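You operate a simulated robot arm through the tools that you are given. There is no shell and no other tool. Be economical: measure what you need, move in short steps, check, and stop when the job is done.

You are at the controls of a simulated two-armed robot. One attempt, no reset.

JOB
Pick up the white box from the top of the orange table with one hand, pass it to the other hand and put it on the shelf under the wooden bench. Set down upright: white box.
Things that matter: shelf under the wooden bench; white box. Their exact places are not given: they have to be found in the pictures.

Only the result counts: the job must be done as asked and must still hold three seconds after the hand-in. Knocking over, shifting, dropping, spilling or breaking anything else fails it.

ROBOT AND FRAMES
Two 7-joint arms with two-finger parallel grippers on one trunk, on a base that drives. Base frame: it is fixed to the floor where the robot stands at the start and does not move with it; the origin is under the middle of the robot, x ahead of it, y to its left, z up. Units: cm, degrees, N and s.
The left shoulder is at the start at [7, 16.3, 112], the right one opposite. With the tool pointing down near the work surface each hand reaches from about 38 to 88 cm from the robot's upright axis, wherever it stands, measured 20 degrees to its own side. Places, roughly: shelf under the wooden bench [-20, 350, 20]. Payload 3.43 kg a hand.
Tool frame (each hand has its own): the origin (TCP) lies between the finger pads and is the grasp point; the fingertips stand 3.4 cm ahead of it; z points along the fingers, y is the line along which they close. Largest opening 12.8 cm; finger width 2.4, thickness 1.2; the body of the gripper, 4.8 by 13 cm, starts 9.6 cm behind the TCP.
Orientation is that of the tool frame in the base frame, as [roll, pitch, yaw] about the fixed x, y, z axes, in that order (R = Rz(yaw) Ry(pitch) Rx(roll)). With the fingers straight down and closing along the base's y, the tool's x points along the base's -x, its y along +y and its z along -z.

CONTROLS
- The arms move only by the tool step_arm. It takes "left_increments", "right_increments" or both (then of equal length, played together; a hand with none holds still); each is text: rows parted by semicolons, each of 6 numbers parted by spaces: the shift along the base's x, y, z in m, then the turn, a rotation vector about the base's x, y, z in degrees. In form: dx dy dz ax ay az; .... A call has 1 to 12 rows; each row is the pose to reach, as a shift and turn from the pose commanded when the call began. "left_gripper" and "right_gripper" are, for a hand that has rows, the closure in counts, from 0 (fully open) to 255 (shut), set as the call begins (left out, the last holds). A row lasts 0.2 s, in which the tool goes at most 5 cm and 8.6 degrees; a call with a longer step from one row to the next is refused whole, and so is a gripper value outside its range. A pose out of reach is approached as far as the arm can. The call stops where the force on the tool passes 40 N (or 10 N more than at its start, if that is more) or the arm is blocked; 0.2 s more then pass. Each finger travels about 15.3 cm/s and halts on what it meets, pressing with about 24 N; the grip force reading is that of the motor and also rises with nothing between the fingers. The clock runs only during rows and for 0.2 s after the last one: add rows that repeat a pose to give the fingers time. The reply holds the time, the measured pose of the TCP, the force on the tool along the base axes, the opening and the grip force, in the units named above and with some noise, with the torque about the TCP (base axes, N m) and any sound that the robot's microphone picked up.
- Cameras (640 x 400 px; columns grow to the right, rows downward): "scene" is now at [13.63, 2.26, 134.74]; the picture's right is [0.24, -0.97, 0.00], its down [-0.58, -0.14, -0.81] and it looks along [0.78, 0.19, -0.59] (base axes); focal length 296 px, centre (320, 200). "left" rides on the left gripper at [7.6, 1.1, -16] in its tool frame; the picture's right is [-0.15, 0.99, 0.00], its down [-0.88, -0.13, -0.46] and it looks along [-0.45, -0.07, 0.89] (tool axes); focal length 234 px, centre (320, 200). "right" rides on the right gripper at [7.6, -1.1, -16] in its tool frame; the picture's right is [0.15, 0.99, 0.00], its down [-0.88, 0.13, -0.46] and it looks along [-0.45, 0.07, 0.89] (tool axes); focal length 234 px, centre (320, 200).
- grab_frame(camera): a new picture of that camera. The clock stands still meanwhile.
- lift_body(by): slides the trunk up (or, below 0, down) by that many cm; the arms and the scene camera ride with it, the base frame stays. It gives what a move gives, with no picture.
- roll_base(legs): drives the robot by 1 to 6 legs, each [ahead, left, turn to the left] in cm, cm and degrees, along the robot's own axes; the way and the turn of a leg run together, so that a leg with both is an arc; at most 150 cm and 180 degrees a leg. The arms and the cameras ride along, it lands a little off, and it stops where it bumps. It gives what a move gives.
- aim_head(pan, tilt): turns the head with the scene camera to pan (to the left, within 86 degrees either way) and tilt (down, from -29 to 69), counted from straight ahead of the robot. It gives what a move gives.
- measure_at(camera, pixels): for up to 12 pixels [column, row] of the newest picture of that camera ("zoom" is the newest enlarged one), the place [x, y, z] in the base frame of the surface seen there, good to about 0.2 cm. The clock stands still meanwhile.
- enlarge(camera, box): a new picture of the part [left, top, right, bottom] of that camera's present view, enlarged. The clock stands still meanwhile.
- finish_job(): hands the job in; it is judged then, once.

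Go step by step. Measure first, check grasps and placings, and put right what went wrong. The budget is 80 turns and 70 pictures, counting those below and the enlarged ones. Unless the task says otherwise, let go and move clear before handing in, and close with one line.

The tools are called after "Request:" as name(argument=value, ...) on one line, values as JSON. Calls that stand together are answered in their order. step_arm: Moves the arms, as the interface text tells. Its arguments: {"type":"object","properties":{"left_increments":{"type":"string"},"left_gripper":{"type":"number"},"right_increments":{"type":"string"},"right_gripper":{"type":"number"}},"required":[]} The other tools are called the same way: lift_body (by) slides the trunk up or down; roll_base (legs) drives the base; aim_head (pan, tilt) turns the head that bears the scene camera; grab_frame (camera) takes a picture; measure_at (camera, pixels) gives the place of the surface under pixels of a picture; enlarge (camera, box) takes an enlarged picture of a part of a camera's view; finish_job () hands the job in.

At the start:

```text
time_s: 0.0
left_eef_pos: [50.02, 36.59, 110.09]
left_tcp_rot: [180.0, 0.0, -179.9]
left_wrist_force: [-0.2, 0.1, -1.0]
left_wrist_torque: [-0.04, 0.07, -0.02]
left_opening: 12.79
left_grasp_force: 0.2
right_eef_pos: [51.46, -8.22, 109.06]
right_tcp_rot: [180.0, 0.1, -180.0]
right_wrist_force: [-0.1, -0.2, 0.0]
right_wrist_torque: [-0.01, -0.01, 0.0]
right_opening: 12.8
right_grasp_force: 0.0
trunk travel left (down, up): [-60.0, 34.0]
robot x, y, heading: [-0.12, -0.41, -0.1]
head pan, tilt: [13.7, 36.3]
```

scene: 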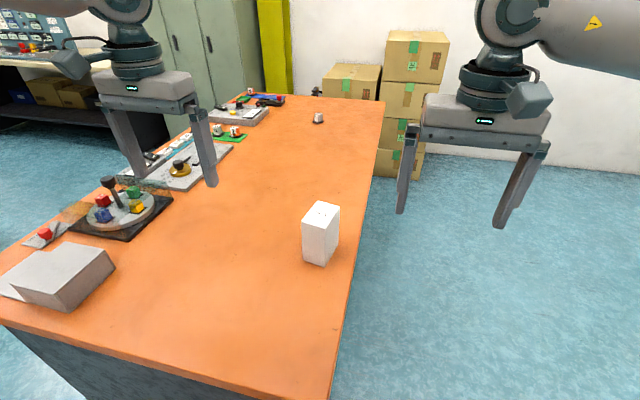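
right: 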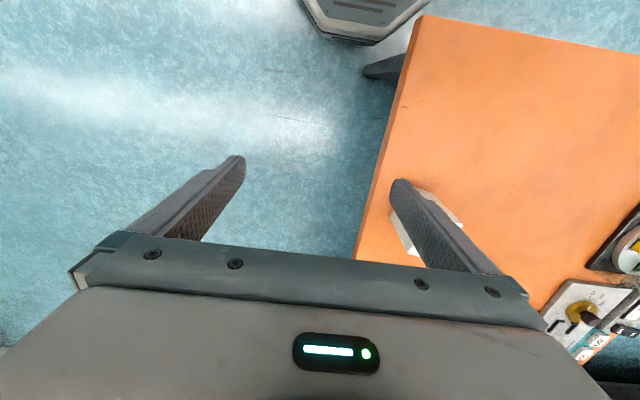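
left: 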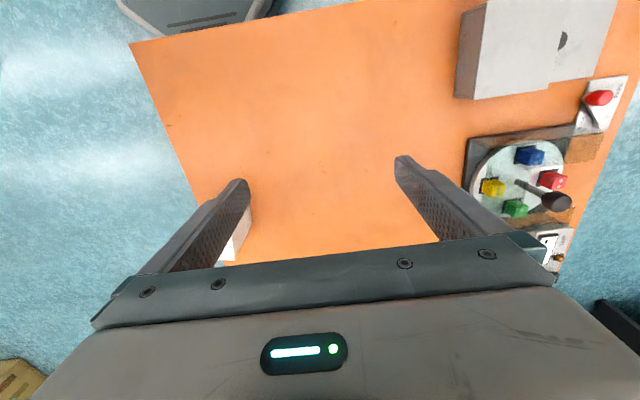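

The white box stands on the orange table at about (320,233) in the scene view. I will measure its corners and the table around it.

Request:
enlarge(camera="scene", box=[270, 180, 370, 280])

Request:
measure_at(camera="scene", pixels=[[310, 206], [322, 203], [338, 207], [326, 215], [304, 215], [303, 255], [324, 263], [336, 240], [300, 270], [345, 300], [320, 240]])

```text
4.00 times, centred on (320, 230) of scene
```

zoom: 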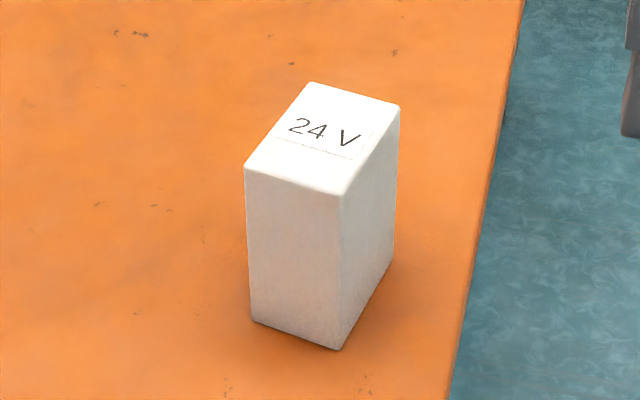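

```text
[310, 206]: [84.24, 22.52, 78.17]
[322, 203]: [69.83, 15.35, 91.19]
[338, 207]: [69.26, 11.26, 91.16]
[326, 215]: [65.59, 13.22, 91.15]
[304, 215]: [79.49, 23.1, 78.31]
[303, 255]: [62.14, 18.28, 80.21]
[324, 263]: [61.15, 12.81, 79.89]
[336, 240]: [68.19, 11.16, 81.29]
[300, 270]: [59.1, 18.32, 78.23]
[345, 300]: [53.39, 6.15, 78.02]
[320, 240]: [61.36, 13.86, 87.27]
```

The box top is at z≈91.2 and the table at z≈78.2, so the box is about 13 cm tall. I'll measure its top corners in the zoom.

Request:
measure_at(camera="zoom", pixels=[[311, 86], [396, 107], [340, 192], [248, 170], [296, 180], [254, 318], [340, 345], [391, 262], [322, 140], [465, 300], [500, 150]])

Request:
aim_head(pan=86, tilt=20)

Request:
grab_frame(camera="scene")

```text
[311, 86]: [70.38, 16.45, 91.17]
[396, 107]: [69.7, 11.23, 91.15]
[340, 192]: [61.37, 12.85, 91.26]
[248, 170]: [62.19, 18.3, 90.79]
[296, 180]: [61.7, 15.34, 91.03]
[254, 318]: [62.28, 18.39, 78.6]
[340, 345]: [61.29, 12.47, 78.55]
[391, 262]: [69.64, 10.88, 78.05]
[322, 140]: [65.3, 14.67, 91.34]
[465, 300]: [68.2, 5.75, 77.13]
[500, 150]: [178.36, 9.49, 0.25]
```

```text
time_s: 1.4
left_eef_pos: [49.96, 36.49, 109.97]
left_tcp_rot: [179.9, 0.0, -180.0]
left_wrist_force: [0.9, -0.1, 0.9]
left_wrist_torque: [-0.01, 0.01, 0.04]
left_opening: 12.83
left_grasp_force: 0.1
right_eef_pos: [51.56, -8.28, 109.01]
right_tcp_rot: [-180.0, -0.1, 179.9]
right_wrist_force: [0.1, 0.1, -0.5]
right_wrist_torque: [0.02, 0.05, -0.01]
right_opening: 12.79
right_grasp_force: 0.1
trunk travel left (down, up): [-60.0, 34.0]
robot x, y, heading: [-0.17, -0.04, 0.0]
head pan, tilt: [85.9, 20.0]
```

```text
65 pictures are left
```

scene: 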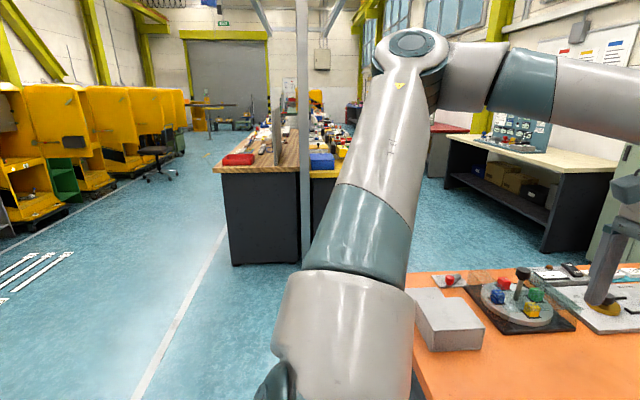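

The wooden-topped bench is at (265,160)–(300,260), but its near face looks closed. I'll measure it and enlarge.

Request:
measure_at(camera="scene", pixels=[[222, 168], [298, 175], [237, 260], [296, 262], [265, 130], [230, 210], [315, 240], [280, 140], [325, 180], [415, 292], [303, 100], [165, 330]])

Request:
enlarge(camera="scene", box=[190, 80, 350, 280])

```text
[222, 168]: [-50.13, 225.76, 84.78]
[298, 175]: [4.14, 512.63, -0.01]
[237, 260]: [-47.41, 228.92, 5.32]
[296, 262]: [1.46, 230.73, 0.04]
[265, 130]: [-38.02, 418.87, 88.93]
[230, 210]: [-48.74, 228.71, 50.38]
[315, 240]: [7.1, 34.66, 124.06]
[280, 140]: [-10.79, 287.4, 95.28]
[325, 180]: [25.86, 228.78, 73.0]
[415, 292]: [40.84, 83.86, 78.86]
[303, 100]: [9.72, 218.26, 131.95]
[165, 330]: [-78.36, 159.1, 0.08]
```

```text
2.00 times, centred on (270, 180) of scene
```

zoom: 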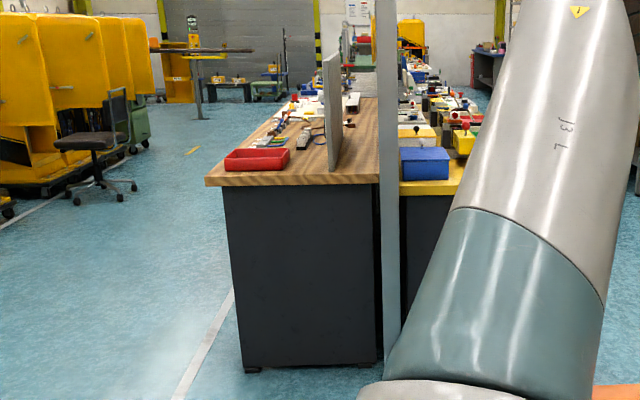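

The bench's end panel is at y≈228 and its open side is probably −x, so I'll look at that after the pick. The box centre is (65.9, 14.7), the long side (8.5 cm) lies at −11° and the narrow side is 5.6 cm. I'll pick top-down with the right hand closing along the long side, which leaves the narrow faces free for the left hand.

Request:
step_arm(right_increments="0.015 0.023 0 0 0 7.9; 0.029 0.046 0 0 0 15.8; 0.043 0.069 0 0 0 23.7; 0.058 0.092 0 0 0 31.6; 0.072 0.115 0 0 0 39.5; 0.086 0.138 0 0 0 47.4; 0.101 0.161 0 0 0 55.3; 0.115 0.184 0 0 0 63.2; 0.13 0.207 0 0 0 71.1; 0.1435 0.23 0 0 0 79; 0.1435 0.23 0 0 0 79", right_gripper=0)

Request:
aim_head(pan=13, tilt=36)

Request:
grab_frame(camera="scene")

Request:
grab_frame(camera="right")

```text
time_s: 3.8
left_eef_pos: [49.98, 36.54, 109.94]
left_tcp_rot: [-179.9, 0.0, -179.9]
left_wrist_force: [-0.4, -0.4, 0.1]
left_wrist_torque: [0.02, 0.02, 0.01]
left_opening: 12.77
left_grasp_force: 0.0
right_eef_pos: [61.08, 6.28, 105.94]
right_tcp_rot: [-179.9, -0.1, -112.8]
right_wrist_force: [0.9, 0.0, -0.2]
right_wrist_torque: [-0.01, -0.01, -0.01]
right_opening: 12.79
right_grasp_force: 0.1
right hand out of reach, approached as far as the arm can: row 8, 9, 10, 11
trunk travel left (down, up): [-60.0, 34.0]
robot x, y, heading: [-0.15, -0.07, -0.2]
head pan, tilt: [85.9, 20.0]
```

```text
time_s: 5.3
left_eef_pos: [49.93, 36.43, 110.13]
left_tcp_rot: [-180.0, 0.0, -179.9]
left_wrist_force: [-0.1, 0.6, -1.0]
left_wrist_torque: [0.02, 0.0, -0.03]
left_opening: 12.81
left_grasp_force: 0.2
right_eef_pos: [60.98, 6.24, 105.92]
right_tcp_rot: [-180.0, -0.1, -112.9]
right_wrist_force: [0.4, -0.3, -0.2]
right_wrist_torque: [-0.01, 0.06, 0.03]
right_opening: 12.78
right_grasp_force: 0.0
trunk travel left (down, up): [-60.0, 34.0]
robot x, y, heading: [0.28, 0.34, -0.0]
head pan, tilt: [13.0, 36.0]
```

```text
63 pictures are left
```

scene: 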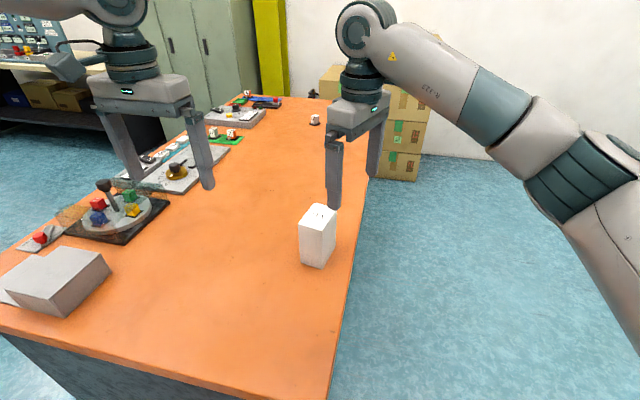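

```text
62 pictures are left
```

right: 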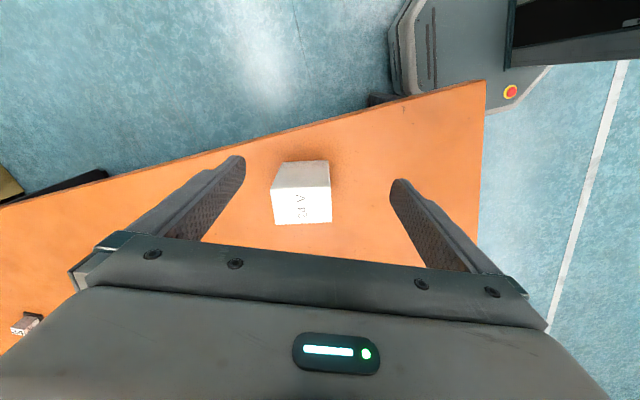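

The high hand ran out of reach at (61, 6.3, 106). I'll raise the trunk 18 cm, then bring the hand back down level with it for more reach.

Request:
lift_body(by=18)

Request:
step_arm(right_increments="0 0 -0.04 0 0 0; 0 0 -0.08 0 0 0; 0 0 -0.12 0 0 0; 0 0 -0.15 0 0 0; 0 0 -0.15 0 0 0")

```text
time_s: 7.3
left_eef_pos: [50.15, 36.56, 128.04]
left_tcp_rot: [-179.9, -0.1, -179.8]
left_wrist_force: [-0.6, 0.1, -0.1]
left_wrist_torque: [-0.01, -0.01, -0.03]
left_opening: 12.79
left_grasp_force: 0.1
right_eef_pos: [61.08, 6.38, 123.83]
right_tcp_rot: [180.0, -0.1, -112.9]
right_wrist_force: [0.0, 0.7, -0.1]
right_wrist_torque: [0.01, 0.03, 0.0]
right_opening: 12.77
right_grasp_force: 0.0
trunk travel left (down, up): [-78.0, 16.0]
robot x, y, heading: [-0.27, -0.16, 0.3]
head pan, tilt: [13.0, 36.0]
```

```text
time_s: 8.5
left_eef_pos: [50.0, 36.45, 128.12]
left_tcp_rot: [-179.9, 0.1, 180.0]
left_wrist_force: [-0.4, -0.3, -0.1]
left_wrist_torque: [-0.01, 0.0, 0.0]
left_opening: 12.8
left_grasp_force: 0.0
right_eef_pos: [60.81, 6.16, 109.0]
right_tcp_rot: [-179.9, -0.1, -112.8]
right_wrist_force: [-0.3, 0.0, -0.6]
right_wrist_torque: [0.01, 0.03, 0.02]
right_opening: 12.8
right_grasp_force: 0.1
trunk travel left (down, up): [-78.0, 16.0]
robot x, y, heading: [-0.11, -0.01, 0.0]
head pan, tilt: [13.0, 36.0]
```

The right hand is at (60.8, 6.2, 109) and reachable again. I'll move it over the box centre and finish the yaw.

Request:
step_arm(right_increments="0.025 0.042 -0.02 0 0 6; 0.051 0.085 -0.05 0 0 11.9; 0.051 0.085 -0.06 0 0 11.9")

Request:
grab_frame(camera="right")

Request:
grab_frame(camera="scene")

```text
refused: row 1 steps farther than a row can; nothing moved
```

```text
61 pictures are left
```

right: 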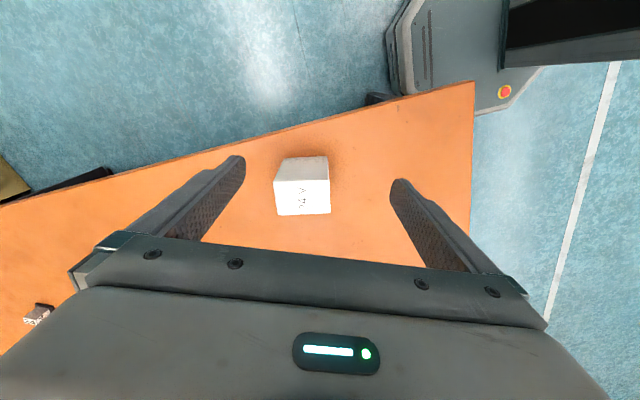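

```text
60 pictures are left
```

scene: 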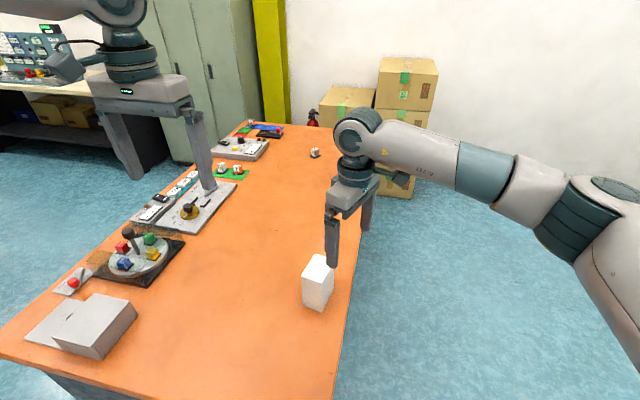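

The first row was slightly too long, so I'll resend it with smaller steps.

Request:
step_arm(right_increments="0.017 0.028 -0.02 0 0 4; 0.034 0.056 -0.04 0 0 8; 0.051 0.085 -0.05 0 0 11.9; 0.051 0.085 -0.06 0 0 11.9")

Request:
grab_frame(camera="right")

```text
time_s: 9.5
left_eef_pos: [50.06, 36.49, 127.86]
left_tcp_rot: [180.0, 0.0, -179.8]
left_wrist_force: [-0.6, -0.2, 0.3]
left_wrist_torque: [-0.02, 0.03, 0.01]
left_opening: 12.8
left_grasp_force: 0.0
right_eef_pos: [60.81, 6.16, 101.88]
right_tcp_rot: [-177.6, 0.5, -108.7]
right_wrist_force: [0.4, 0.6, -0.4]
right_wrist_torque: [0.01, 0.03, 0.0]
right_opening: 12.81
right_grasp_force: 0.0
right hand out of reach, approached as far as the arm can: row 1, 2, 3, 4
trunk travel left (down, up): [-78.0, 16.0]
robot x, y, heading: [0.02, -0.39, 0.0]
head pan, tilt: [13.0, 36.0]
```

```text
59 pictures are left
```

right: 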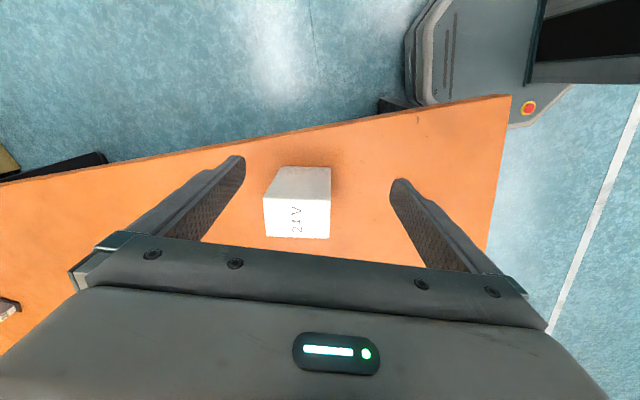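

The right arm is stopped by a joint limit at this yaw. I'll back the right hand off to the side and pick with the left hand instead, turning +79°.

Request:
step_arm(right_increments="-0.005 -0.02 0.03 0 0 -8; -0.01 -0.04 0.04 0 0 -16; -0.02 -0.06 0.05 0 0 -24; -0.03 -0.085 0.06 0 0 -32; -0.04 -0.11 0.07 0 0 -40; -0.05 -0.14 0.07 0 0 -48; -0.06 -0.17 0.07 0 0 -56; -0.07 -0.2 0.07 0 0 -64; -0.08 -0.23 0.07 0 0 -71; -0.1 -0.26 0.07 0 0 -71")

Request:
step_arm(left_increments="0.015 -0.022 -0.025 0 0 7.9; 0.03 -0.044 -0.05 0 0 15.8; 0.045 -0.066 -0.075 0 0 23.7; 0.06 -0.088 -0.1 0 0 31.6; 0.075 -0.11 -0.125 0 0 39.5; 0.09 -0.13 -0.15 0 0 47.4; 0.105 -0.15 -0.175 0 0 55.3; 0.12 -0.17 -0.2 0 0 63.2; 0.14 -0.19 -0.22 0 0 71.1; 0.158 -0.218 -0.25 0 0 79; 0.158 -0.218 -0.25 0 0 79", left_gripper=0)

Request:
grab_frame(camera="left")

```text
time_s: 11.7
left_eef_pos: [49.83, 36.34, 128.18]
left_tcp_rot: [179.9, 0.1, -179.9]
left_wrist_force: [-0.6, -0.5, 0.6]
left_wrist_torque: [0.04, -0.07, 0.01]
left_opening: 12.82
left_grasp_force: 0.1
right_eef_pos: [50.81, -19.99, 108.91]
right_tcp_rot: [-177.7, 0.4, -179.8]
right_wrist_force: [-0.5, -0.3, -0.4]
right_wrist_torque: [0.01, -0.02, 0.0]
right_opening: 12.82
right_grasp_force: 0.1
trunk travel left (down, up): [-78.0, 16.0]
robot x, y, heading: [-0.2, -0.25, 0.0]
head pan, tilt: [13.0, 36.0]
```

```text
time_s: 14.1
left_eef_pos: [61.02, 20.86, 106.25]
left_tcp_rot: [-180.0, -0.1, -100.9]
left_wrist_force: [0.1, 0.9, 0.7]
left_wrist_torque: [-0.01, -0.01, 0.0]
left_opening: 12.78
left_grasp_force: 0.1
left hand out of reach, approached as far as the arm can: row 8, 9, 10, 11
right_eef_pos: [50.91, -19.85, 108.8]
right_tcp_rot: [-177.6, 0.4, -179.7]
right_wrist_force: [-0.7, 0.0, -0.2]
right_wrist_torque: [-0.01, -0.03, -0.01]
right_opening: 12.81
right_grasp_force: 0.0
trunk travel left (down, up): [-78.0, 16.0]
robot x, y, heading: [-0.14, -0.14, 0.0]
head pan, tilt: [13.0, 36.0]
```

```text
58 pictures are left
```

left: 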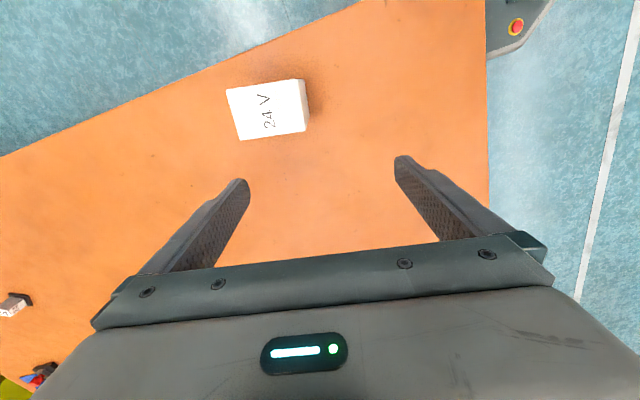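

The left hand reached the yaw and is short by about (4.9, −6.2). I'll try going on from here in small steps.

Request:
step_arm(left_increments="0 -0.03 -0.01 0 0 0; 0 -0.062 -0.03 0 0 0; 0.02 -0.062 -0.035 0 0 0; 0.049 -0.062 -0.035 0 0 0; 0.049 -0.062 -0.035 0 0 0")

Request:
grab_frame(camera="scene")

```text
time_s: 15.3
left_eef_pos: [60.97, 20.45, 106.33]
left_tcp_rot: [-179.8, -0.1, -100.9]
left_wrist_force: [-0.9, -0.9, -0.3]
left_wrist_torque: [0.03, 0.02, 0.02]
left_opening: 12.81
left_grasp_force: 0.0
left hand out of reach, approached as far as the arm can: row 1, 2, 3, 4, 5
right_eef_pos: [51.0, -19.9, 108.86]
right_tcp_rot: [-177.5, 0.4, -179.7]
right_wrist_force: [-0.2, -0.3, 0.1]
right_wrist_torque: [-0.02, 0.02, -0.03]
right_opening: 12.8
right_grasp_force: 0.0
trunk travel left (down, up): [-78.0, 16.0]
robot x, y, heading: [-0.03, -0.1, 0.1]
head pan, tilt: [13.0, 36.0]
```

```text
57 pictures are left
```

scene: 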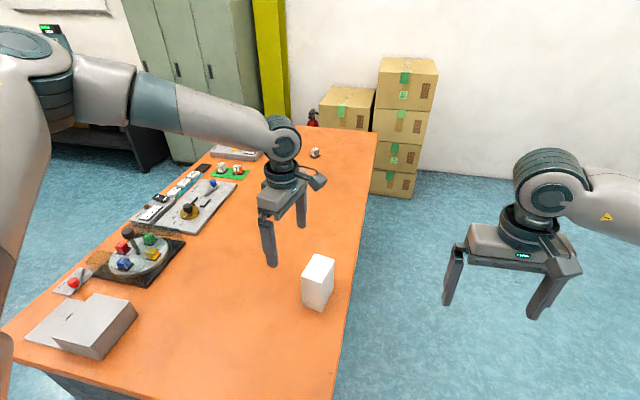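

A joint limit again, so shifting the base is the better fix. I'll check the clearance between base and table in the left picture.

Request:
measure_at(camera="left", pixels=[[486, 30], [486, 150], [500, 45], [520, 48], [545, 5], [496, 10], [265, 110], [510, 110]])

Request:
aim_head(pan=0, tilt=69)

Request:
grab_frame(camera="scene")

```text
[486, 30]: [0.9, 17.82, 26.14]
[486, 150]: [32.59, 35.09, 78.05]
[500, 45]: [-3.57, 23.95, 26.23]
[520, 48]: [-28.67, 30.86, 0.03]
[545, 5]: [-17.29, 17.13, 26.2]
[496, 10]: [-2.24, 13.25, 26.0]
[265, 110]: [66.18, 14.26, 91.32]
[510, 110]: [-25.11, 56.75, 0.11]
```

```text
time_s: 16.3
left_eef_pos: [60.91, 20.63, 106.42]
left_tcp_rot: [-180.0, -0.1, -100.9]
left_wrist_force: [-0.4, -0.5, -0.2]
left_wrist_torque: [-0.02, 0.01, 0.0]
left_opening: 12.84
left_grasp_force: 0.1
right_eef_pos: [50.91, -19.85, 108.86]
right_tcp_rot: [-177.7, 0.4, -179.7]
right_wrist_force: [-0.5, -0.3, -0.6]
right_wrist_torque: [0.0, 0.0, 0.01]
right_opening: 12.8
right_grasp_force: 0.1
trunk travel left (down, up): [-78.0, 16.0]
robot x, y, heading: [0.22, -0.02, -0.1]
head pan, tilt: [0.0, 68.8]
```

```text
56 pictures are left
```

scene: 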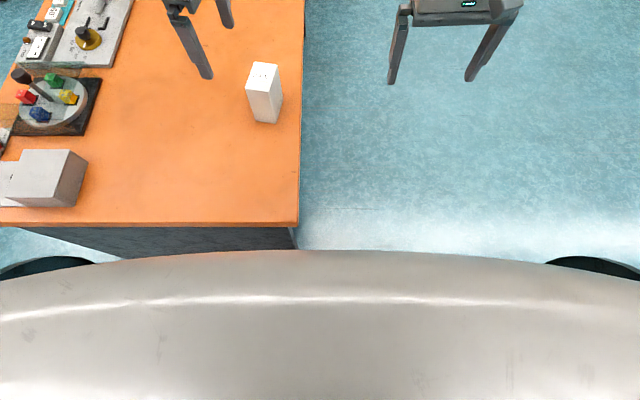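

The table edge is at x≈33, close to the base, so driving forward is not safe. I'll strafe 10 cm right, which puts the box in the left hand's comfortable sector.

Request:
roll_base(legs=[[0, -10, 0]])

Request:
step_arm(left_increments="0.02 0.02 0 0 0 0; 0.05 0.04 0 0 0 0; 0.05 0.04 -0.03 0 0 0")

```text
time_s: 17.4
left_eef_pos: [60.8, 10.89, 106.32]
left_tcp_rot: [179.9, 0.0, -100.8]
left_wrist_force: [0.3, -0.8, 0.2]
left_wrist_torque: [0.01, 0.02, -0.01]
left_opening: 12.82
left_grasp_force: 0.1
right_eef_pos: [50.92, -29.69, 108.91]
right_tcp_rot: [-177.5, 0.4, -179.6]
right_wrist_force: [-1.0, 0.5, -0.4]
right_wrist_torque: [0.01, 0.0, 0.01]
right_opening: 12.81
right_grasp_force: 0.2
trunk travel left (down, up): [-78.0, 16.0]
robot x, y, heading: [0.04, -10.03, 0.0]
head pan, tilt: [0.0, 68.8]
```

```text
time_s: 18.2
left_eef_pos: [64.73, 15.55, 103.92]
left_tcp_rot: [-179.8, -0.1, -100.9]
left_wrist_force: [0.1, -0.2, 0.4]
left_wrist_torque: [0.02, -0.03, -0.02]
left_opening: 12.79
left_grasp_force: 0.0
left hand out of reach, approached as far as the arm can: row 2, 3
right_eef_pos: [50.95, -29.76, 108.89]
right_tcp_rot: [-177.6, 0.4, -179.8]
right_wrist_force: [-0.5, -0.7, 0.7]
right_wrist_torque: [0.01, -0.02, 0.02]
right_opening: 12.82
right_grasp_force: 0.0
trunk travel left (down, up): [-78.0, 16.0]
robot x, y, heading: [0.02, -10.04, -0.1]
head pan, tilt: [0.0, 68.8]
```

I'm now at (64.7, 15.5, 103.9), only about 1.2 cm short. I'll descend to z≈96, where the tips stay above the box top, and then shift over.

Request:
step_arm(left_increments="0 0 -0.04 0 0 0; 0 0 -0.077 0 0 0; 0.012 -0.008 -0.077 0 0 0; 0.012 -0.008 -0.077 0 0 0")

Request:
grab_frame(camera="left")

```text
time_s: 19.2
left_eef_pos: [62.56, 17.64, 99.13]
left_tcp_rot: [-179.9, 0.0, -100.8]
left_wrist_force: [0.6, -0.6, 0.9]
left_wrist_torque: [-0.05, 0.02, -0.01]
left_opening: 12.79
left_grasp_force: 0.0
left hand out of reach, approached as far as the arm can: row 1, 2, 3, 4
right_eef_pos: [51.07, -29.64, 108.82]
right_tcp_rot: [-177.6, 0.4, -179.7]
right_wrist_force: [-0.4, 0.1, 0.6]
right_wrist_torque: [0.0, 0.02, -0.04]
right_opening: 12.81
right_grasp_force: 0.0
trunk travel left (down, up): [-78.0, 16.0]
robot x, y, heading: [0.43, -10.22, 0.0]
head pan, tilt: [0.0, 68.8]
```

```text
55 pictures are left
```

left: 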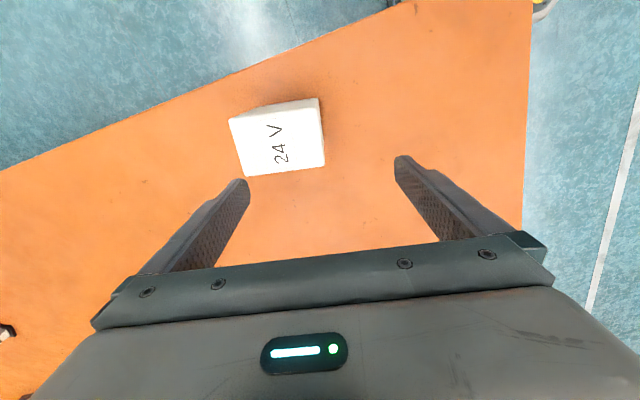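

Going lower is worse, so the yaw itself limits the wrist, and turning the robot works better than turning the hand. I'll restore the left hand's natural yaw, raise it, and drive to the free right side of the table facing +y. From there the default closing direction runs along the box's long side.

Request:
step_arm(left_increments="0 0 0.04 0 0 0; -0.01 0 0.08 0 0 -7.9; -0.02 0.01 0.12 0 0 -15.8; -0.03 0.02 0.12 0 0 -23.7; -0.04 0.03 0.12 0 0 -31.6; -0.05 0.04 0.12 0 0 -39.5; -0.06 0.05 0.12 0 0 -47.4; -0.07 0.06 0.12 0 0 -55.3; -0.08 0.06 0.12 0 0 -63.2; -0.09 0.06 0.12 0 0 -71.1; -0.1 0.06 0.12 0 0 -79")

Request:
roll_base(legs=[[0, -36, 0], [84, 0, 0], [0, 0, 79]])

Request:
aim_head(pan=10, tilt=40)

Request:
grab_frame(camera="scene")

```text
time_s: 21.6
left_eef_pos: [52.69, 23.9, 111.37]
left_tcp_rot: [-179.9, 0.1, -180.0]
left_wrist_force: [-0.1, 0.5, 0.6]
left_wrist_torque: [0.01, 0.01, -0.03]
left_opening: 12.81
left_grasp_force: 0.1
right_eef_pos: [51.11, -29.67, 108.9]
right_tcp_rot: [-177.6, 0.4, -179.6]
right_wrist_force: [0.1, -0.1, 0.2]
right_wrist_torque: [0.0, -0.02, 0.01]
right_opening: 12.8
right_grasp_force: 0.2
trunk travel left (down, up): [-78.0, 16.0]
robot x, y, heading: [0.34, -9.93, 0.1]
head pan, tilt: [0.0, 68.8]
```

```text
time_s: 31.3
left_eef_pos: [61.93, 12.86, 111.31]
left_tcp_rot: [180.0, 0.0, -102.7]
left_wrist_force: [0.1, -0.5, 0.9]
left_wrist_torque: [-0.02, -0.01, 0.0]
left_opening: 12.79
left_grasp_force: 0.2
right_eef_pos: [113.73, -0.85, 108.88]
right_tcp_rot: [-177.7, 0.2, -102.5]
right_wrist_force: [0.2, 0.0, -1.0]
right_wrist_torque: [-0.02, 0.04, -0.03]
right_opening: 12.82
right_grasp_force: 0.1
trunk travel left (down, up): [-78.0, 16.0]
robot x, y, heading: [83.28, -46.45, 77.4]
head pan, tilt: [0.0, 68.8]
```

```text
time_s: 32.2
left_eef_pos: [61.83, 12.85, 111.28]
left_tcp_rot: [-180.0, 0.1, -102.7]
left_wrist_force: [0.6, -0.1, 0.1]
left_wrist_torque: [0.03, 0.0, 0.0]
left_opening: 12.79
left_grasp_force: 0.0
right_eef_pos: [113.8, -0.86, 108.88]
right_tcp_rot: [-177.6, 0.3, -102.5]
right_wrist_force: [0.1, 0.2, 0.1]
right_wrist_torque: [-0.02, 0.0, -0.04]
right_opening: 12.81
right_grasp_force: 0.1
trunk travel left (down, up): [-78.0, 16.0]
robot x, y, heading: [83.01, -45.86, 77.3]
head pan, tilt: [10.0, 40.0]
```

```text
54 pictures are left
```

scene: 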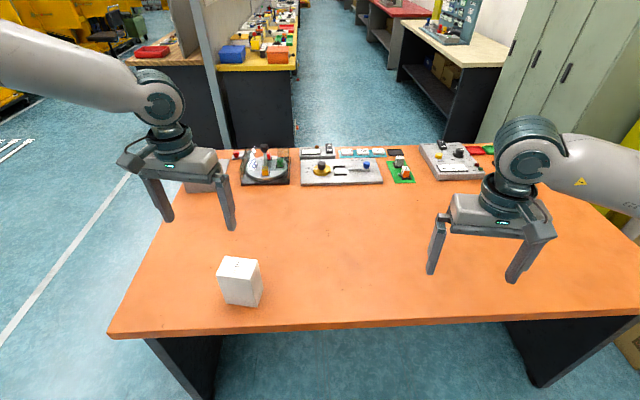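

The box is directly ahead now, with the hand at (61.9, 12.9). I'll shift over the centre and lower to z≈96 to check.

Request:
step_arm(left_increments="0.02 0.01 -0.02 0 0 1.8; 0.041 0.0185 -0.05 0 0 1.8; 0.041 0.0185 -0.09 0 0 1.8; 0.041 0.0185 -0.13 0 0 1.8; 0.041 0.0185 -0.15 0 0 1.8; 0.041 0.0185 -0.15 0 0 1.8")

Request:
grab_frame(camera="left")

Request:
enlarge(camera="scene", box=[160, 180, 320, 330])

```text
time_s: 33.6
left_eef_pos: [66.0, 14.51, 96.28]
left_tcp_rot: [-179.9, -0.1, -100.9]
left_wrist_force: [-0.7, 0.1, -0.3]
left_wrist_torque: [-0.01, -0.01, 0.03]
left_opening: 12.78
left_grasp_force: 0.1
right_eef_pos: [113.73, -0.87, 108.78]
right_tcp_rot: [-177.7, 0.4, -102.5]
right_wrist_force: [0.1, -0.9, 0.2]
right_wrist_torque: [0.05, -0.04, -0.02]
right_opening: 12.79
right_grasp_force: 0.0
trunk travel left (down, up): [-78.0, 16.0]
robot x, y, heading: [83.13, -46.03, 77.2]
head pan, tilt: [10.0, 40.0]
```

```text
53 pictures are left
```

left: 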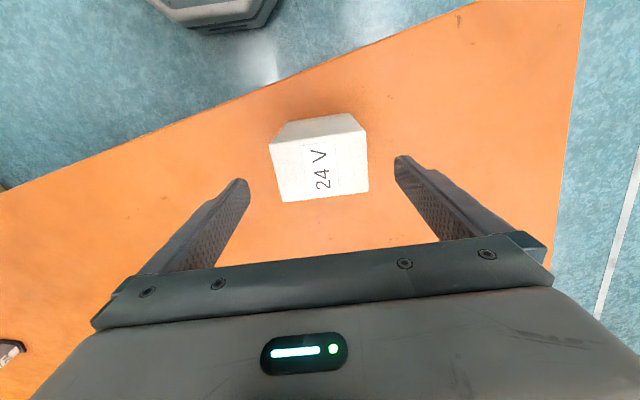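

```text
2.67 times, centred on (240, 255) of scene
```

zoom: 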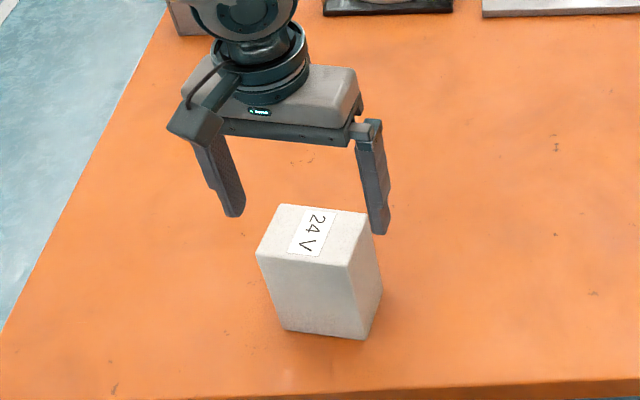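

The fingers look centred in the left view, with the box between (272,150) and (368,190). I'll check the top corners precisely before going down.

Request:
measure_at(camera="left", pixels=[[274, 149], [362, 134], [367, 189], [282, 200], [321, 168]])

Request:
measure_at(camera="zoom", pixels=[[282, 207], [365, 216], [346, 262], [262, 251]])

```text
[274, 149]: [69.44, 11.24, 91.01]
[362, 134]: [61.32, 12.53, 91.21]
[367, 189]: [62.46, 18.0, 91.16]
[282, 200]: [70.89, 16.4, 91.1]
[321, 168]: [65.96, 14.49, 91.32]
```

```text
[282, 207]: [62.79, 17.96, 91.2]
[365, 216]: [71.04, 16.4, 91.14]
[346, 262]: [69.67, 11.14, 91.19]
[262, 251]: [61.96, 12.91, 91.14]
```

The box centre is (66.1, 14.5) and the hand is aligned. I'll lower to z≈88.5 and then close.

Request:
step_arm(left_increments="0 0 -0.03 0 0 0; 0 0 -0.06 0 0 0; 0 0 -0.078 0 0 0; 0 0 -0.078 0 0 0")

Request:
step_arm(left_increments="0 0 0 0 0 0; 0 0 0 0 0 0; 0 0 0 0 0 0; 0 0 0 0 0 0", left_gripper=255)

Request:
step_arm(left_increments="0 0 0.01 0 0 0; 0 0 0.03 0 0 0; 0 0 0.05 0 0 0; 0 0 0.05 0 0 0")

Request:
grab_frame(camera="scene")

```text
time_s: 34.6
left_eef_pos: [64.72, 13.94, 90.71]
left_tcp_rot: [-179.9, 0.0, -100.9]
left_wrist_force: [0.2, -0.3, 0.2]
left_wrist_torque: [0.0, 0.06, -0.02]
left_opening: 12.8
left_grasp_force: 0.1
left hand out of reach, approached as far as the arm can: row 2, 3, 4
right_eef_pos: [113.74, -0.77, 108.87]
right_tcp_rot: [-177.5, 0.4, -102.5]
right_wrist_force: [0.1, 0.1, 0.3]
right_wrist_torque: [-0.03, -0.04, -0.02]
right_opening: 12.79
right_grasp_force: 0.0
trunk travel left (down, up): [-78.0, 16.0]
robot x, y, heading: [83.19, -46.17, 77.1]
head pan, tilt: [10.0, 40.0]
```

```text
time_s: 35.6
left_eef_pos: [64.66, 13.94, 90.78]
left_tcp_rot: [-179.9, 0.1, -101.0]
left_wrist_force: [-1.5, -1.6, -0.1]
left_wrist_torque: [-0.01, 0.31, 0.05]
left_opening: 8.98
left_grasp_force: 23.9
right_eef_pos: [113.7, -0.79, 108.86]
right_tcp_rot: [-177.6, 0.4, -102.4]
right_wrist_force: [1.1, 0.1, 0.4]
right_wrist_torque: [-0.03, -0.01, 0.02]
right_opening: 12.85
right_grasp_force: 0.0
trunk travel left (down, up): [-78.0, 16.0]
robot x, y, heading: [83.04, -46.2, 77.3]
head pan, tilt: [10.0, 40.0]
```

```text
time_s: 36.6
left_eef_pos: [64.79, 14.06, 95.79]
left_tcp_rot: [-180.0, 0.0, -100.9]
left_wrist_force: [-0.6, -0.8, -3.5]
left_wrist_torque: [-0.01, 0.01, 0.02]
left_opening: 8.96
left_grasp_force: 24.1
right_eef_pos: [113.67, -0.73, 108.82]
right_tcp_rot: [-177.6, 0.3, -102.5]
right_wrist_force: [0.9, 0.9, 0.3]
right_wrist_torque: [0.01, 0.0, 0.03]
right_opening: 12.79
right_grasp_force: 0.1
trunk travel left (down, up): [-78.0, 16.0]
robot x, y, heading: [83.11, -46.2, 77.2]
head pan, tilt: [10.0, 40.0]
```

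```text
51 pictures are left
```

scene: 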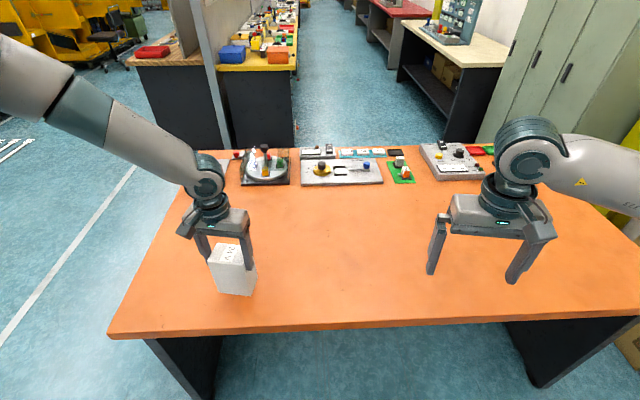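

The box is held (opening 8.96, weight about 3.5 N) with 4 cm in the fingers. I'll raise it and look to the left along the route.

Request:
step_arm(left_increments="0 -0.01 0.04 0 0 0; 0 -0.02 0.08 0 0 0; 0 -0.03 0.12 0 0 0; 0 -0.04 0.14 0 0 0")

Request:
aim_head(pan=84, tilt=25)

Request:
grab_frame(camera="scene")

Request:
aim_head(pan=40, tilt=20)

Request:
grab_frame(camera="scene")

```text
time_s: 37.6
left_eef_pos: [64.87, 9.88, 109.85]
left_tcp_rot: [-179.9, 0.0, -100.9]
left_wrist_force: [-0.5, 0.4, -3.8]
left_wrist_torque: [-0.07, 0.04, 0.0]
left_opening: 8.95
left_grasp_force: 23.1
right_eef_pos: [113.7, -0.88, 108.83]
right_tcp_rot: [-177.5, 0.3, -102.5]
right_wrist_force: [0.2, 0.0, -0.7]
right_wrist_torque: [0.01, 0.0, -0.01]
right_opening: 12.85
right_grasp_force: 0.1
trunk travel left (down, up): [-78.0, 16.0]
robot x, y, heading: [82.9, -46.13, 77.0]
head pan, tilt: [10.0, 40.0]
```

```text
time_s: 39.1
left_eef_pos: [64.71, 9.89, 109.71]
left_tcp_rot: [179.9, -0.1, -100.9]
left_wrist_force: [-0.3, 1.0, -3.3]
left_wrist_torque: [-0.03, 0.02, -0.04]
left_opening: 8.96
left_grasp_force: 24.2
right_eef_pos: [113.76, -0.79, 108.84]
right_tcp_rot: [-177.6, 0.3, -102.5]
right_wrist_force: [0.5, 0.2, -0.8]
right_wrist_torque: [0.04, 0.04, -0.01]
right_opening: 12.8
right_grasp_force: 0.0
trunk travel left (down, up): [-78.0, 16.0]
robot x, y, heading: [83.34, -46.25, 77.1]
head pan, tilt: [84.0, 25.0]
```

```text
50 pictures are left
```

scene: 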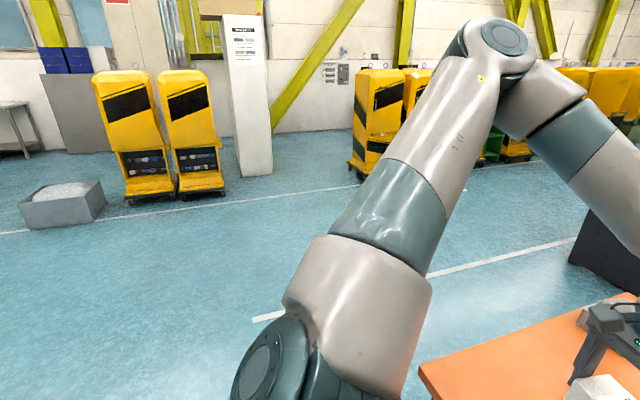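

```text
time_s: 40.2
left_eef_pos: [64.75, 9.99, 109.61]
left_tcp_rot: [-180.0, 0.0, -100.9]
left_wrist_force: [0.2, 0.2, -3.5]
left_wrist_torque: [-0.05, 0.01, -0.01]
left_opening: 8.97
left_grasp_force: 24.1
right_eef_pos: [113.79, -0.77, 108.78]
right_tcp_rot: [-177.6, 0.4, -102.4]
right_wrist_force: [0.4, 0.1, -1.2]
right_wrist_torque: [-0.01, 0.0, -0.04]
right_opening: 12.79
right_grasp_force: 0.0
trunk travel left (down, up): [-78.0, 16.0]
robot x, y, heading: [83.05, -46.04, 77.4]
head pan, tilt: [40.0, 20.0]
```

```text
49 pictures are left
```

scene: 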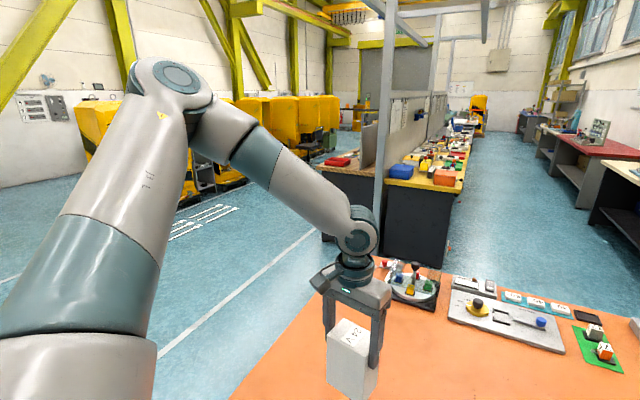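

The box is secure and the floor towards −x looks clear. I'll measure where the yellow cabinets begin.

Request:
measure_at(camera="scene", pixels=[[205, 190], [240, 185], [180, 205], [310, 158], [325, 150], [200, 215], [345, 140], [323, 230]])

```text
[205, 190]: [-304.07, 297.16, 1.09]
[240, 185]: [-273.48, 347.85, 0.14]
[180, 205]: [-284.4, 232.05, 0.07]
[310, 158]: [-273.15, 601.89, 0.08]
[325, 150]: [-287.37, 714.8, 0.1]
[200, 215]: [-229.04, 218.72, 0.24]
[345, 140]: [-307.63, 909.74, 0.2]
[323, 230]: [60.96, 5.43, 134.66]
```

The cabinets start beyond x≈−275, so the corridor is wide. I'll back off, turn to heading 0, back up to x≈−160 and strafe left alongside the bench.

Request:
roll_base(legs=[[-30, 0, 0], [0, 0, -77], [-150, 0, 0], [-90, 0, 0], [0, 150, 0], [0, 150, 0]])

Request:
aim_head(pan=30, tilt=30)

Request:
grab_frame(camera="scene")

```text
time_s: 71.3
left_eef_pos: [-96.46, 266.37, 109.75]
left_tcp_rot: [180.0, 0.0, 178.2]
left_wrist_force: [0.2, -0.8, -2.7]
left_wrist_torque: [0.0, 0.04, 0.01]
left_opening: 8.98
left_grasp_force: 23.6
right_eef_pos: [-99.3, 216.27, 108.87]
right_tcp_rot: [-177.6, 0.4, 176.6]
right_wrist_force: [1.6, -0.2, -0.3]
right_wrist_torque: [0.01, 0.02, -0.03]
right_opening: 12.81
right_grasp_force: 0.1
trunk travel left (down, up): [-78.0, 16.0]
robot x, y, heading: [-149.06, 239.76, -3.7]
head pan, tilt: [40.0, 20.0]
```

```text
time_s: 72.0
left_eef_pos: [-96.4, 266.52, 109.66]
left_tcp_rot: [-179.9, 0.1, 178.2]
left_wrist_force: [-0.2, -0.4, -3.8]
left_wrist_torque: [0.03, 0.04, 0.02]
left_opening: 8.96
left_grasp_force: 24.0
right_eef_pos: [-99.37, 216.28, 108.88]
right_tcp_rot: [-177.6, 0.2, 176.5]
right_wrist_force: [0.0, -0.1, -0.1]
right_wrist_torque: [-0.01, -0.03, -0.02]
right_opening: 12.81
right_grasp_force: 0.1
trunk travel left (down, up): [-78.0, 16.0]
robot x, y, heading: [-148.68, 239.36, -4.0]
head pan, tilt: [30.0, 30.0]
```

```text
48 pictures are left
```

scene: 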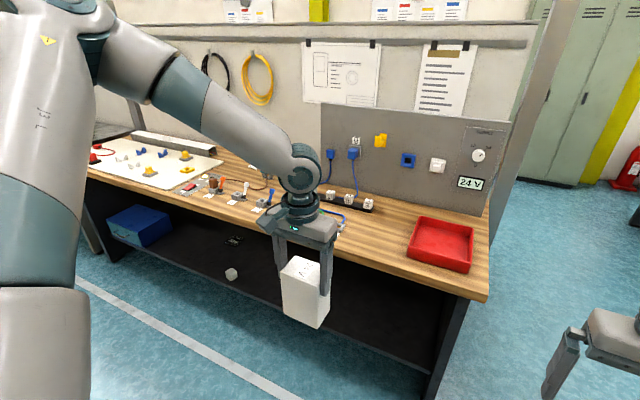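

The bench is open on this side, and its shelf already carries a blue bin, a small dark thing and a white cube. I'll square up, strafe 80 cm along it, lower the trunk and look in.

Request:
roll_base(legs=[[0, 0, 4], [-10, 85, 0]])

Request:
lift_body(by=-65)

Request:
aim_head(pan=0, tilt=28)

Request:
grab_frame(camera="scene")

```text
time_s: 77.0
left_eef_pos: [-109.03, 355.34, 109.81]
left_tcp_rot: [179.9, 0.0, -177.8]
left_wrist_force: [-0.2, 0.5, -3.4]
left_wrist_torque: [-0.01, 0.08, -0.04]
left_opening: 8.99
left_grasp_force: 24.3
right_eef_pos: [-108.37, 305.1, 108.67]
right_tcp_rot: [-177.6, 0.2, -179.4]
right_wrist_force: [0.2, -0.1, -0.9]
right_wrist_torque: [-0.01, 0.02, -0.01]
right_opening: 12.81
right_grasp_force: 0.0
trunk travel left (down, up): [-78.0, 16.0]
robot x, y, heading: [-159.93, 324.66, 0.4]
head pan, tilt: [30.0, 30.0]
```

```text
refused: -65 is not a number from -40 to 40
```

```text
time_s: 78.0
left_eef_pos: [-109.14, 355.37, 109.75]
left_tcp_rot: [-180.0, 0.0, -177.8]
left_wrist_force: [-0.4, -0.3, -3.9]
left_wrist_torque: [-0.04, 0.04, -0.02]
left_opening: 9.0
left_grasp_force: 24.0
right_eef_pos: [-108.45, 305.32, 108.79]
right_tcp_rot: [-177.7, 0.3, -179.4]
right_wrist_force: [0.8, -0.2, 0.4]
right_wrist_torque: [0.0, -0.01, 0.01]
right_opening: 12.85
right_grasp_force: 0.1
trunk travel left (down, up): [-78.0, 16.0]
robot x, y, heading: [-159.4, 325.6, 0.1]
head pan, tilt: [0.0, 28.0]
```

```text
47 pictures are left
```

scene: 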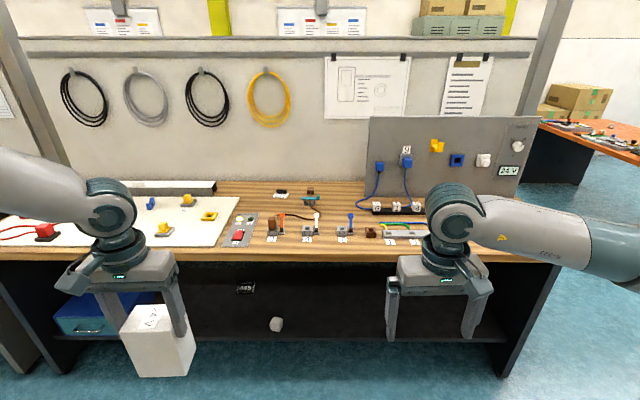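

Well centred on the bench. I'll lower the trunk in two moves and look under it.

Request:
lift_body(by=-35)

Request:
lift_body(by=-30)

Request:
grab_frame(camera="scene")

```text
time_s: 81.4
left_eef_pos: [-109.04, 355.45, 74.77]
left_tcp_rot: [-180.0, 0.0, -177.8]
left_wrist_force: [-0.5, 0.1, -2.8]
left_wrist_torque: [0.02, 0.02, -0.02]
left_opening: 8.96
left_grasp_force: 24.3
right_eef_pos: [-108.34, 305.21, 73.82]
right_tcp_rot: [-177.6, 0.4, -179.3]
right_wrist_force: [0.6, -0.3, 0.8]
right_wrist_torque: [-0.01, 0.0, 0.03]
right_opening: 12.78
right_grasp_force: 0.1
trunk travel left (down, up): [-43.0, 51.0]
robot x, y, heading: [-159.34, 324.76, 0.1]
head pan, tilt: [0.0, 28.0]
```

```text
time_s: 84.4
left_eef_pos: [-109.07, 355.4, 44.83]
left_tcp_rot: [180.0, 0.0, -177.9]
left_wrist_force: [0.0, -0.4, -3.8]
left_wrist_torque: [0.0, 0.04, 0.02]
left_opening: 8.95
left_grasp_force: 23.7
right_eef_pos: [-108.41, 305.13, 43.96]
right_tcp_rot: [-177.5, 0.4, -179.4]
right_wrist_force: [0.0, 0.4, 0.3]
right_wrist_torque: [0.01, 0.0, 0.03]
right_opening: 12.81
right_grasp_force: 0.0
trunk travel left (down, up): [-13.0, 81.0]
robot x, y, heading: [-159.45, 325.03, -0.1]
head pan, tilt: [0.0, 28.0]
```

```text
46 pictures are left
```

scene: 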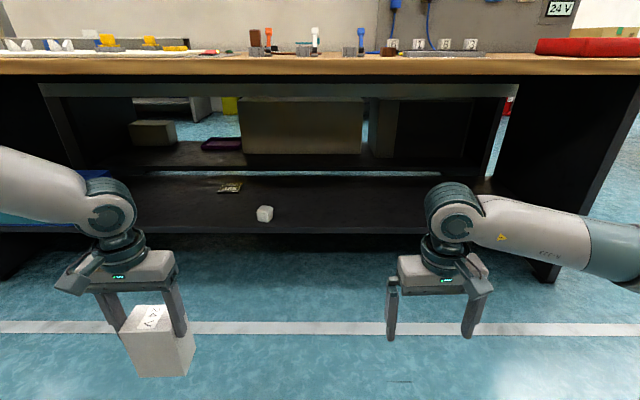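

Request:
measure_at(camera="scene", pixels=[[330, 229], [330, 200], [330, 182], [330, 176], [250, 231], [420, 205], [265, 214], [230, 187], [330, 90], [330, 72], [400, 190], [480, 225]])

Request:
enlarge(camera="scene", box=[180, 60, 480, 250])

```text
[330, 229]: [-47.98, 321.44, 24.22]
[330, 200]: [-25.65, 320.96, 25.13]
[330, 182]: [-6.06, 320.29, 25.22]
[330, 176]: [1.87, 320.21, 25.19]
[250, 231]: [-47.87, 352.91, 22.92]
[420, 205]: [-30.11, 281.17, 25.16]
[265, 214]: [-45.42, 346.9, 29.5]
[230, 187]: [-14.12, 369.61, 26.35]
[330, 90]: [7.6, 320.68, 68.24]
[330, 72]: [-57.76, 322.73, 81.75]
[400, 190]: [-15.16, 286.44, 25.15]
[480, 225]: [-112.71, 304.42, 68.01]
```

```text
2.11 times, centred on (330, 155) of scene
```

zoom: 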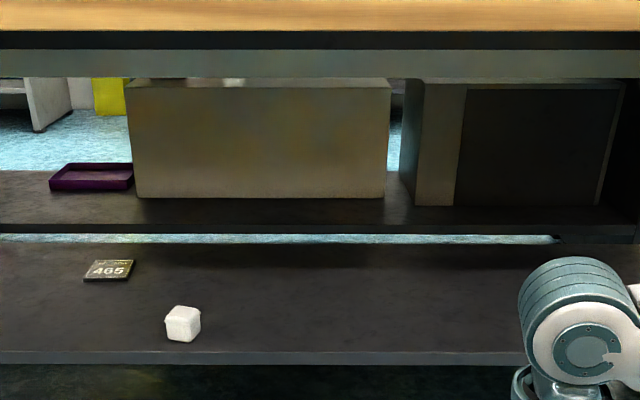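

The shelf surface is at z≈25.2 and its front edge at x≈−48, with about 55 cm of clear height. It is free around (−33, 312), clear of the cube at (−45, 347) and the plate at (−14, 370). Next is the handover: I'll bring the left hand's box to the middle and level the right hand.

Request:
step_arm(left_increments="0.017 -0.038 0.012 0 0 -0.5; 0.034 -0.076 0.024 0 0 -1; 0.05 -0.115 0.036 0 0 -1.5; 0.067 -0.153 0.048 0 0 -2; 0.084 -0.19 0.06 0 0 -2.2; 0.1 -0.23 0.07 0 0 -2.2; 0.1 -0.23 0.07 0 0 -2.2", right_increments="0 -0.02 0 2.4 0 0; 0 -0.04 0 2.4 0 0; 0 -0.06 0 2.4 0 0; 0 -0.06 0 2.4 0 0; 0 -0.06 0 2.4 0 0; 0 -0.06 0 2.4 0 0; 0 -0.06 0 2.4 0 0")

Request:
step_arm(right_increments="0 0 0.01 0 -7.5 0; 0 0 0.02 0 -15 0; 0 0 0.03 0 -22.5 0; 0 0 0.03 0 -30 0; 0 0 0.03 0 -37.5 0; 0 0 0.03 0 -45 0; 0 0 0.03 0 -50 0; 0 0 0.03 0 -50 0", right_gripper=0)

Request:
grab_frame(camera="scene")

```text
time_s: 86.0
left_eef_pos: [-102.29, 340.03, 52.04]
left_tcp_rot: [-179.9, 0.0, -180.0]
left_wrist_force: [0.1, 0.2, -3.9]
left_wrist_torque: [0.0, 0.03, 0.0]
left_opening: 8.96
left_grasp_force: 24.2
left hand out of reach, approached as far as the arm can: row 5, 6, 7
right_eef_pos: [-108.4, 299.18, 43.8]
right_tcp_rot: [-180.0, 0.4, -179.3]
right_wrist_force: [0.3, -0.3, 0.7]
right_wrist_torque: [0.0, 0.02, -0.02]
right_opening: 12.82
right_grasp_force: 0.0
trunk travel left (down, up): [-13.0, 81.0]
robot x, y, heading: [-159.4, 324.51, 0.5]
head pan, tilt: [0.0, 28.0]
```

```text
time_s: 87.8
left_eef_pos: [-102.37, 339.92, 52.05]
left_tcp_rot: [-180.0, -0.1, -180.0]
left_wrist_force: [0.2, -0.5, -3.0]
left_wrist_torque: [0.0, 0.03, 0.01]
left_opening: 8.96
left_grasp_force: 23.7
right_eef_pos: [-103.19, 298.89, 46.25]
right_tcp_rot: [-179.3, 50.4, -179.0]
right_wrist_force: [-0.3, 0.1, -1.3]
right_wrist_torque: [0.01, -0.02, 0.0]
right_opening: 12.81
right_grasp_force: 0.0
right hand out of reach, approached as far as the arm can: row 5, 6, 7, 8
trunk travel left (down, up): [-13.0, 81.0]
robot x, y, heading: [-159.19, 324.5, 0.3]
head pan, tilt: [0.0, 28.0]
```

```text
44 pictures are left
```

scene: 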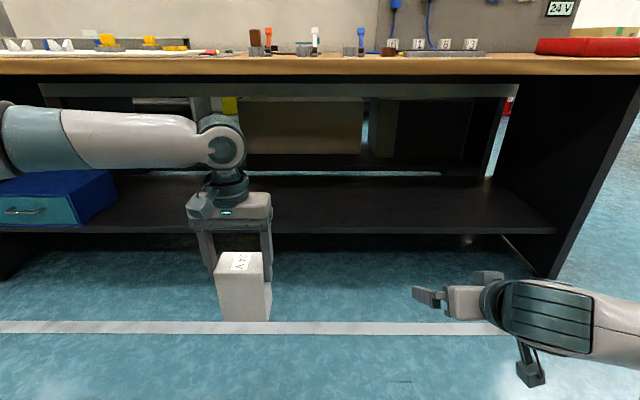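

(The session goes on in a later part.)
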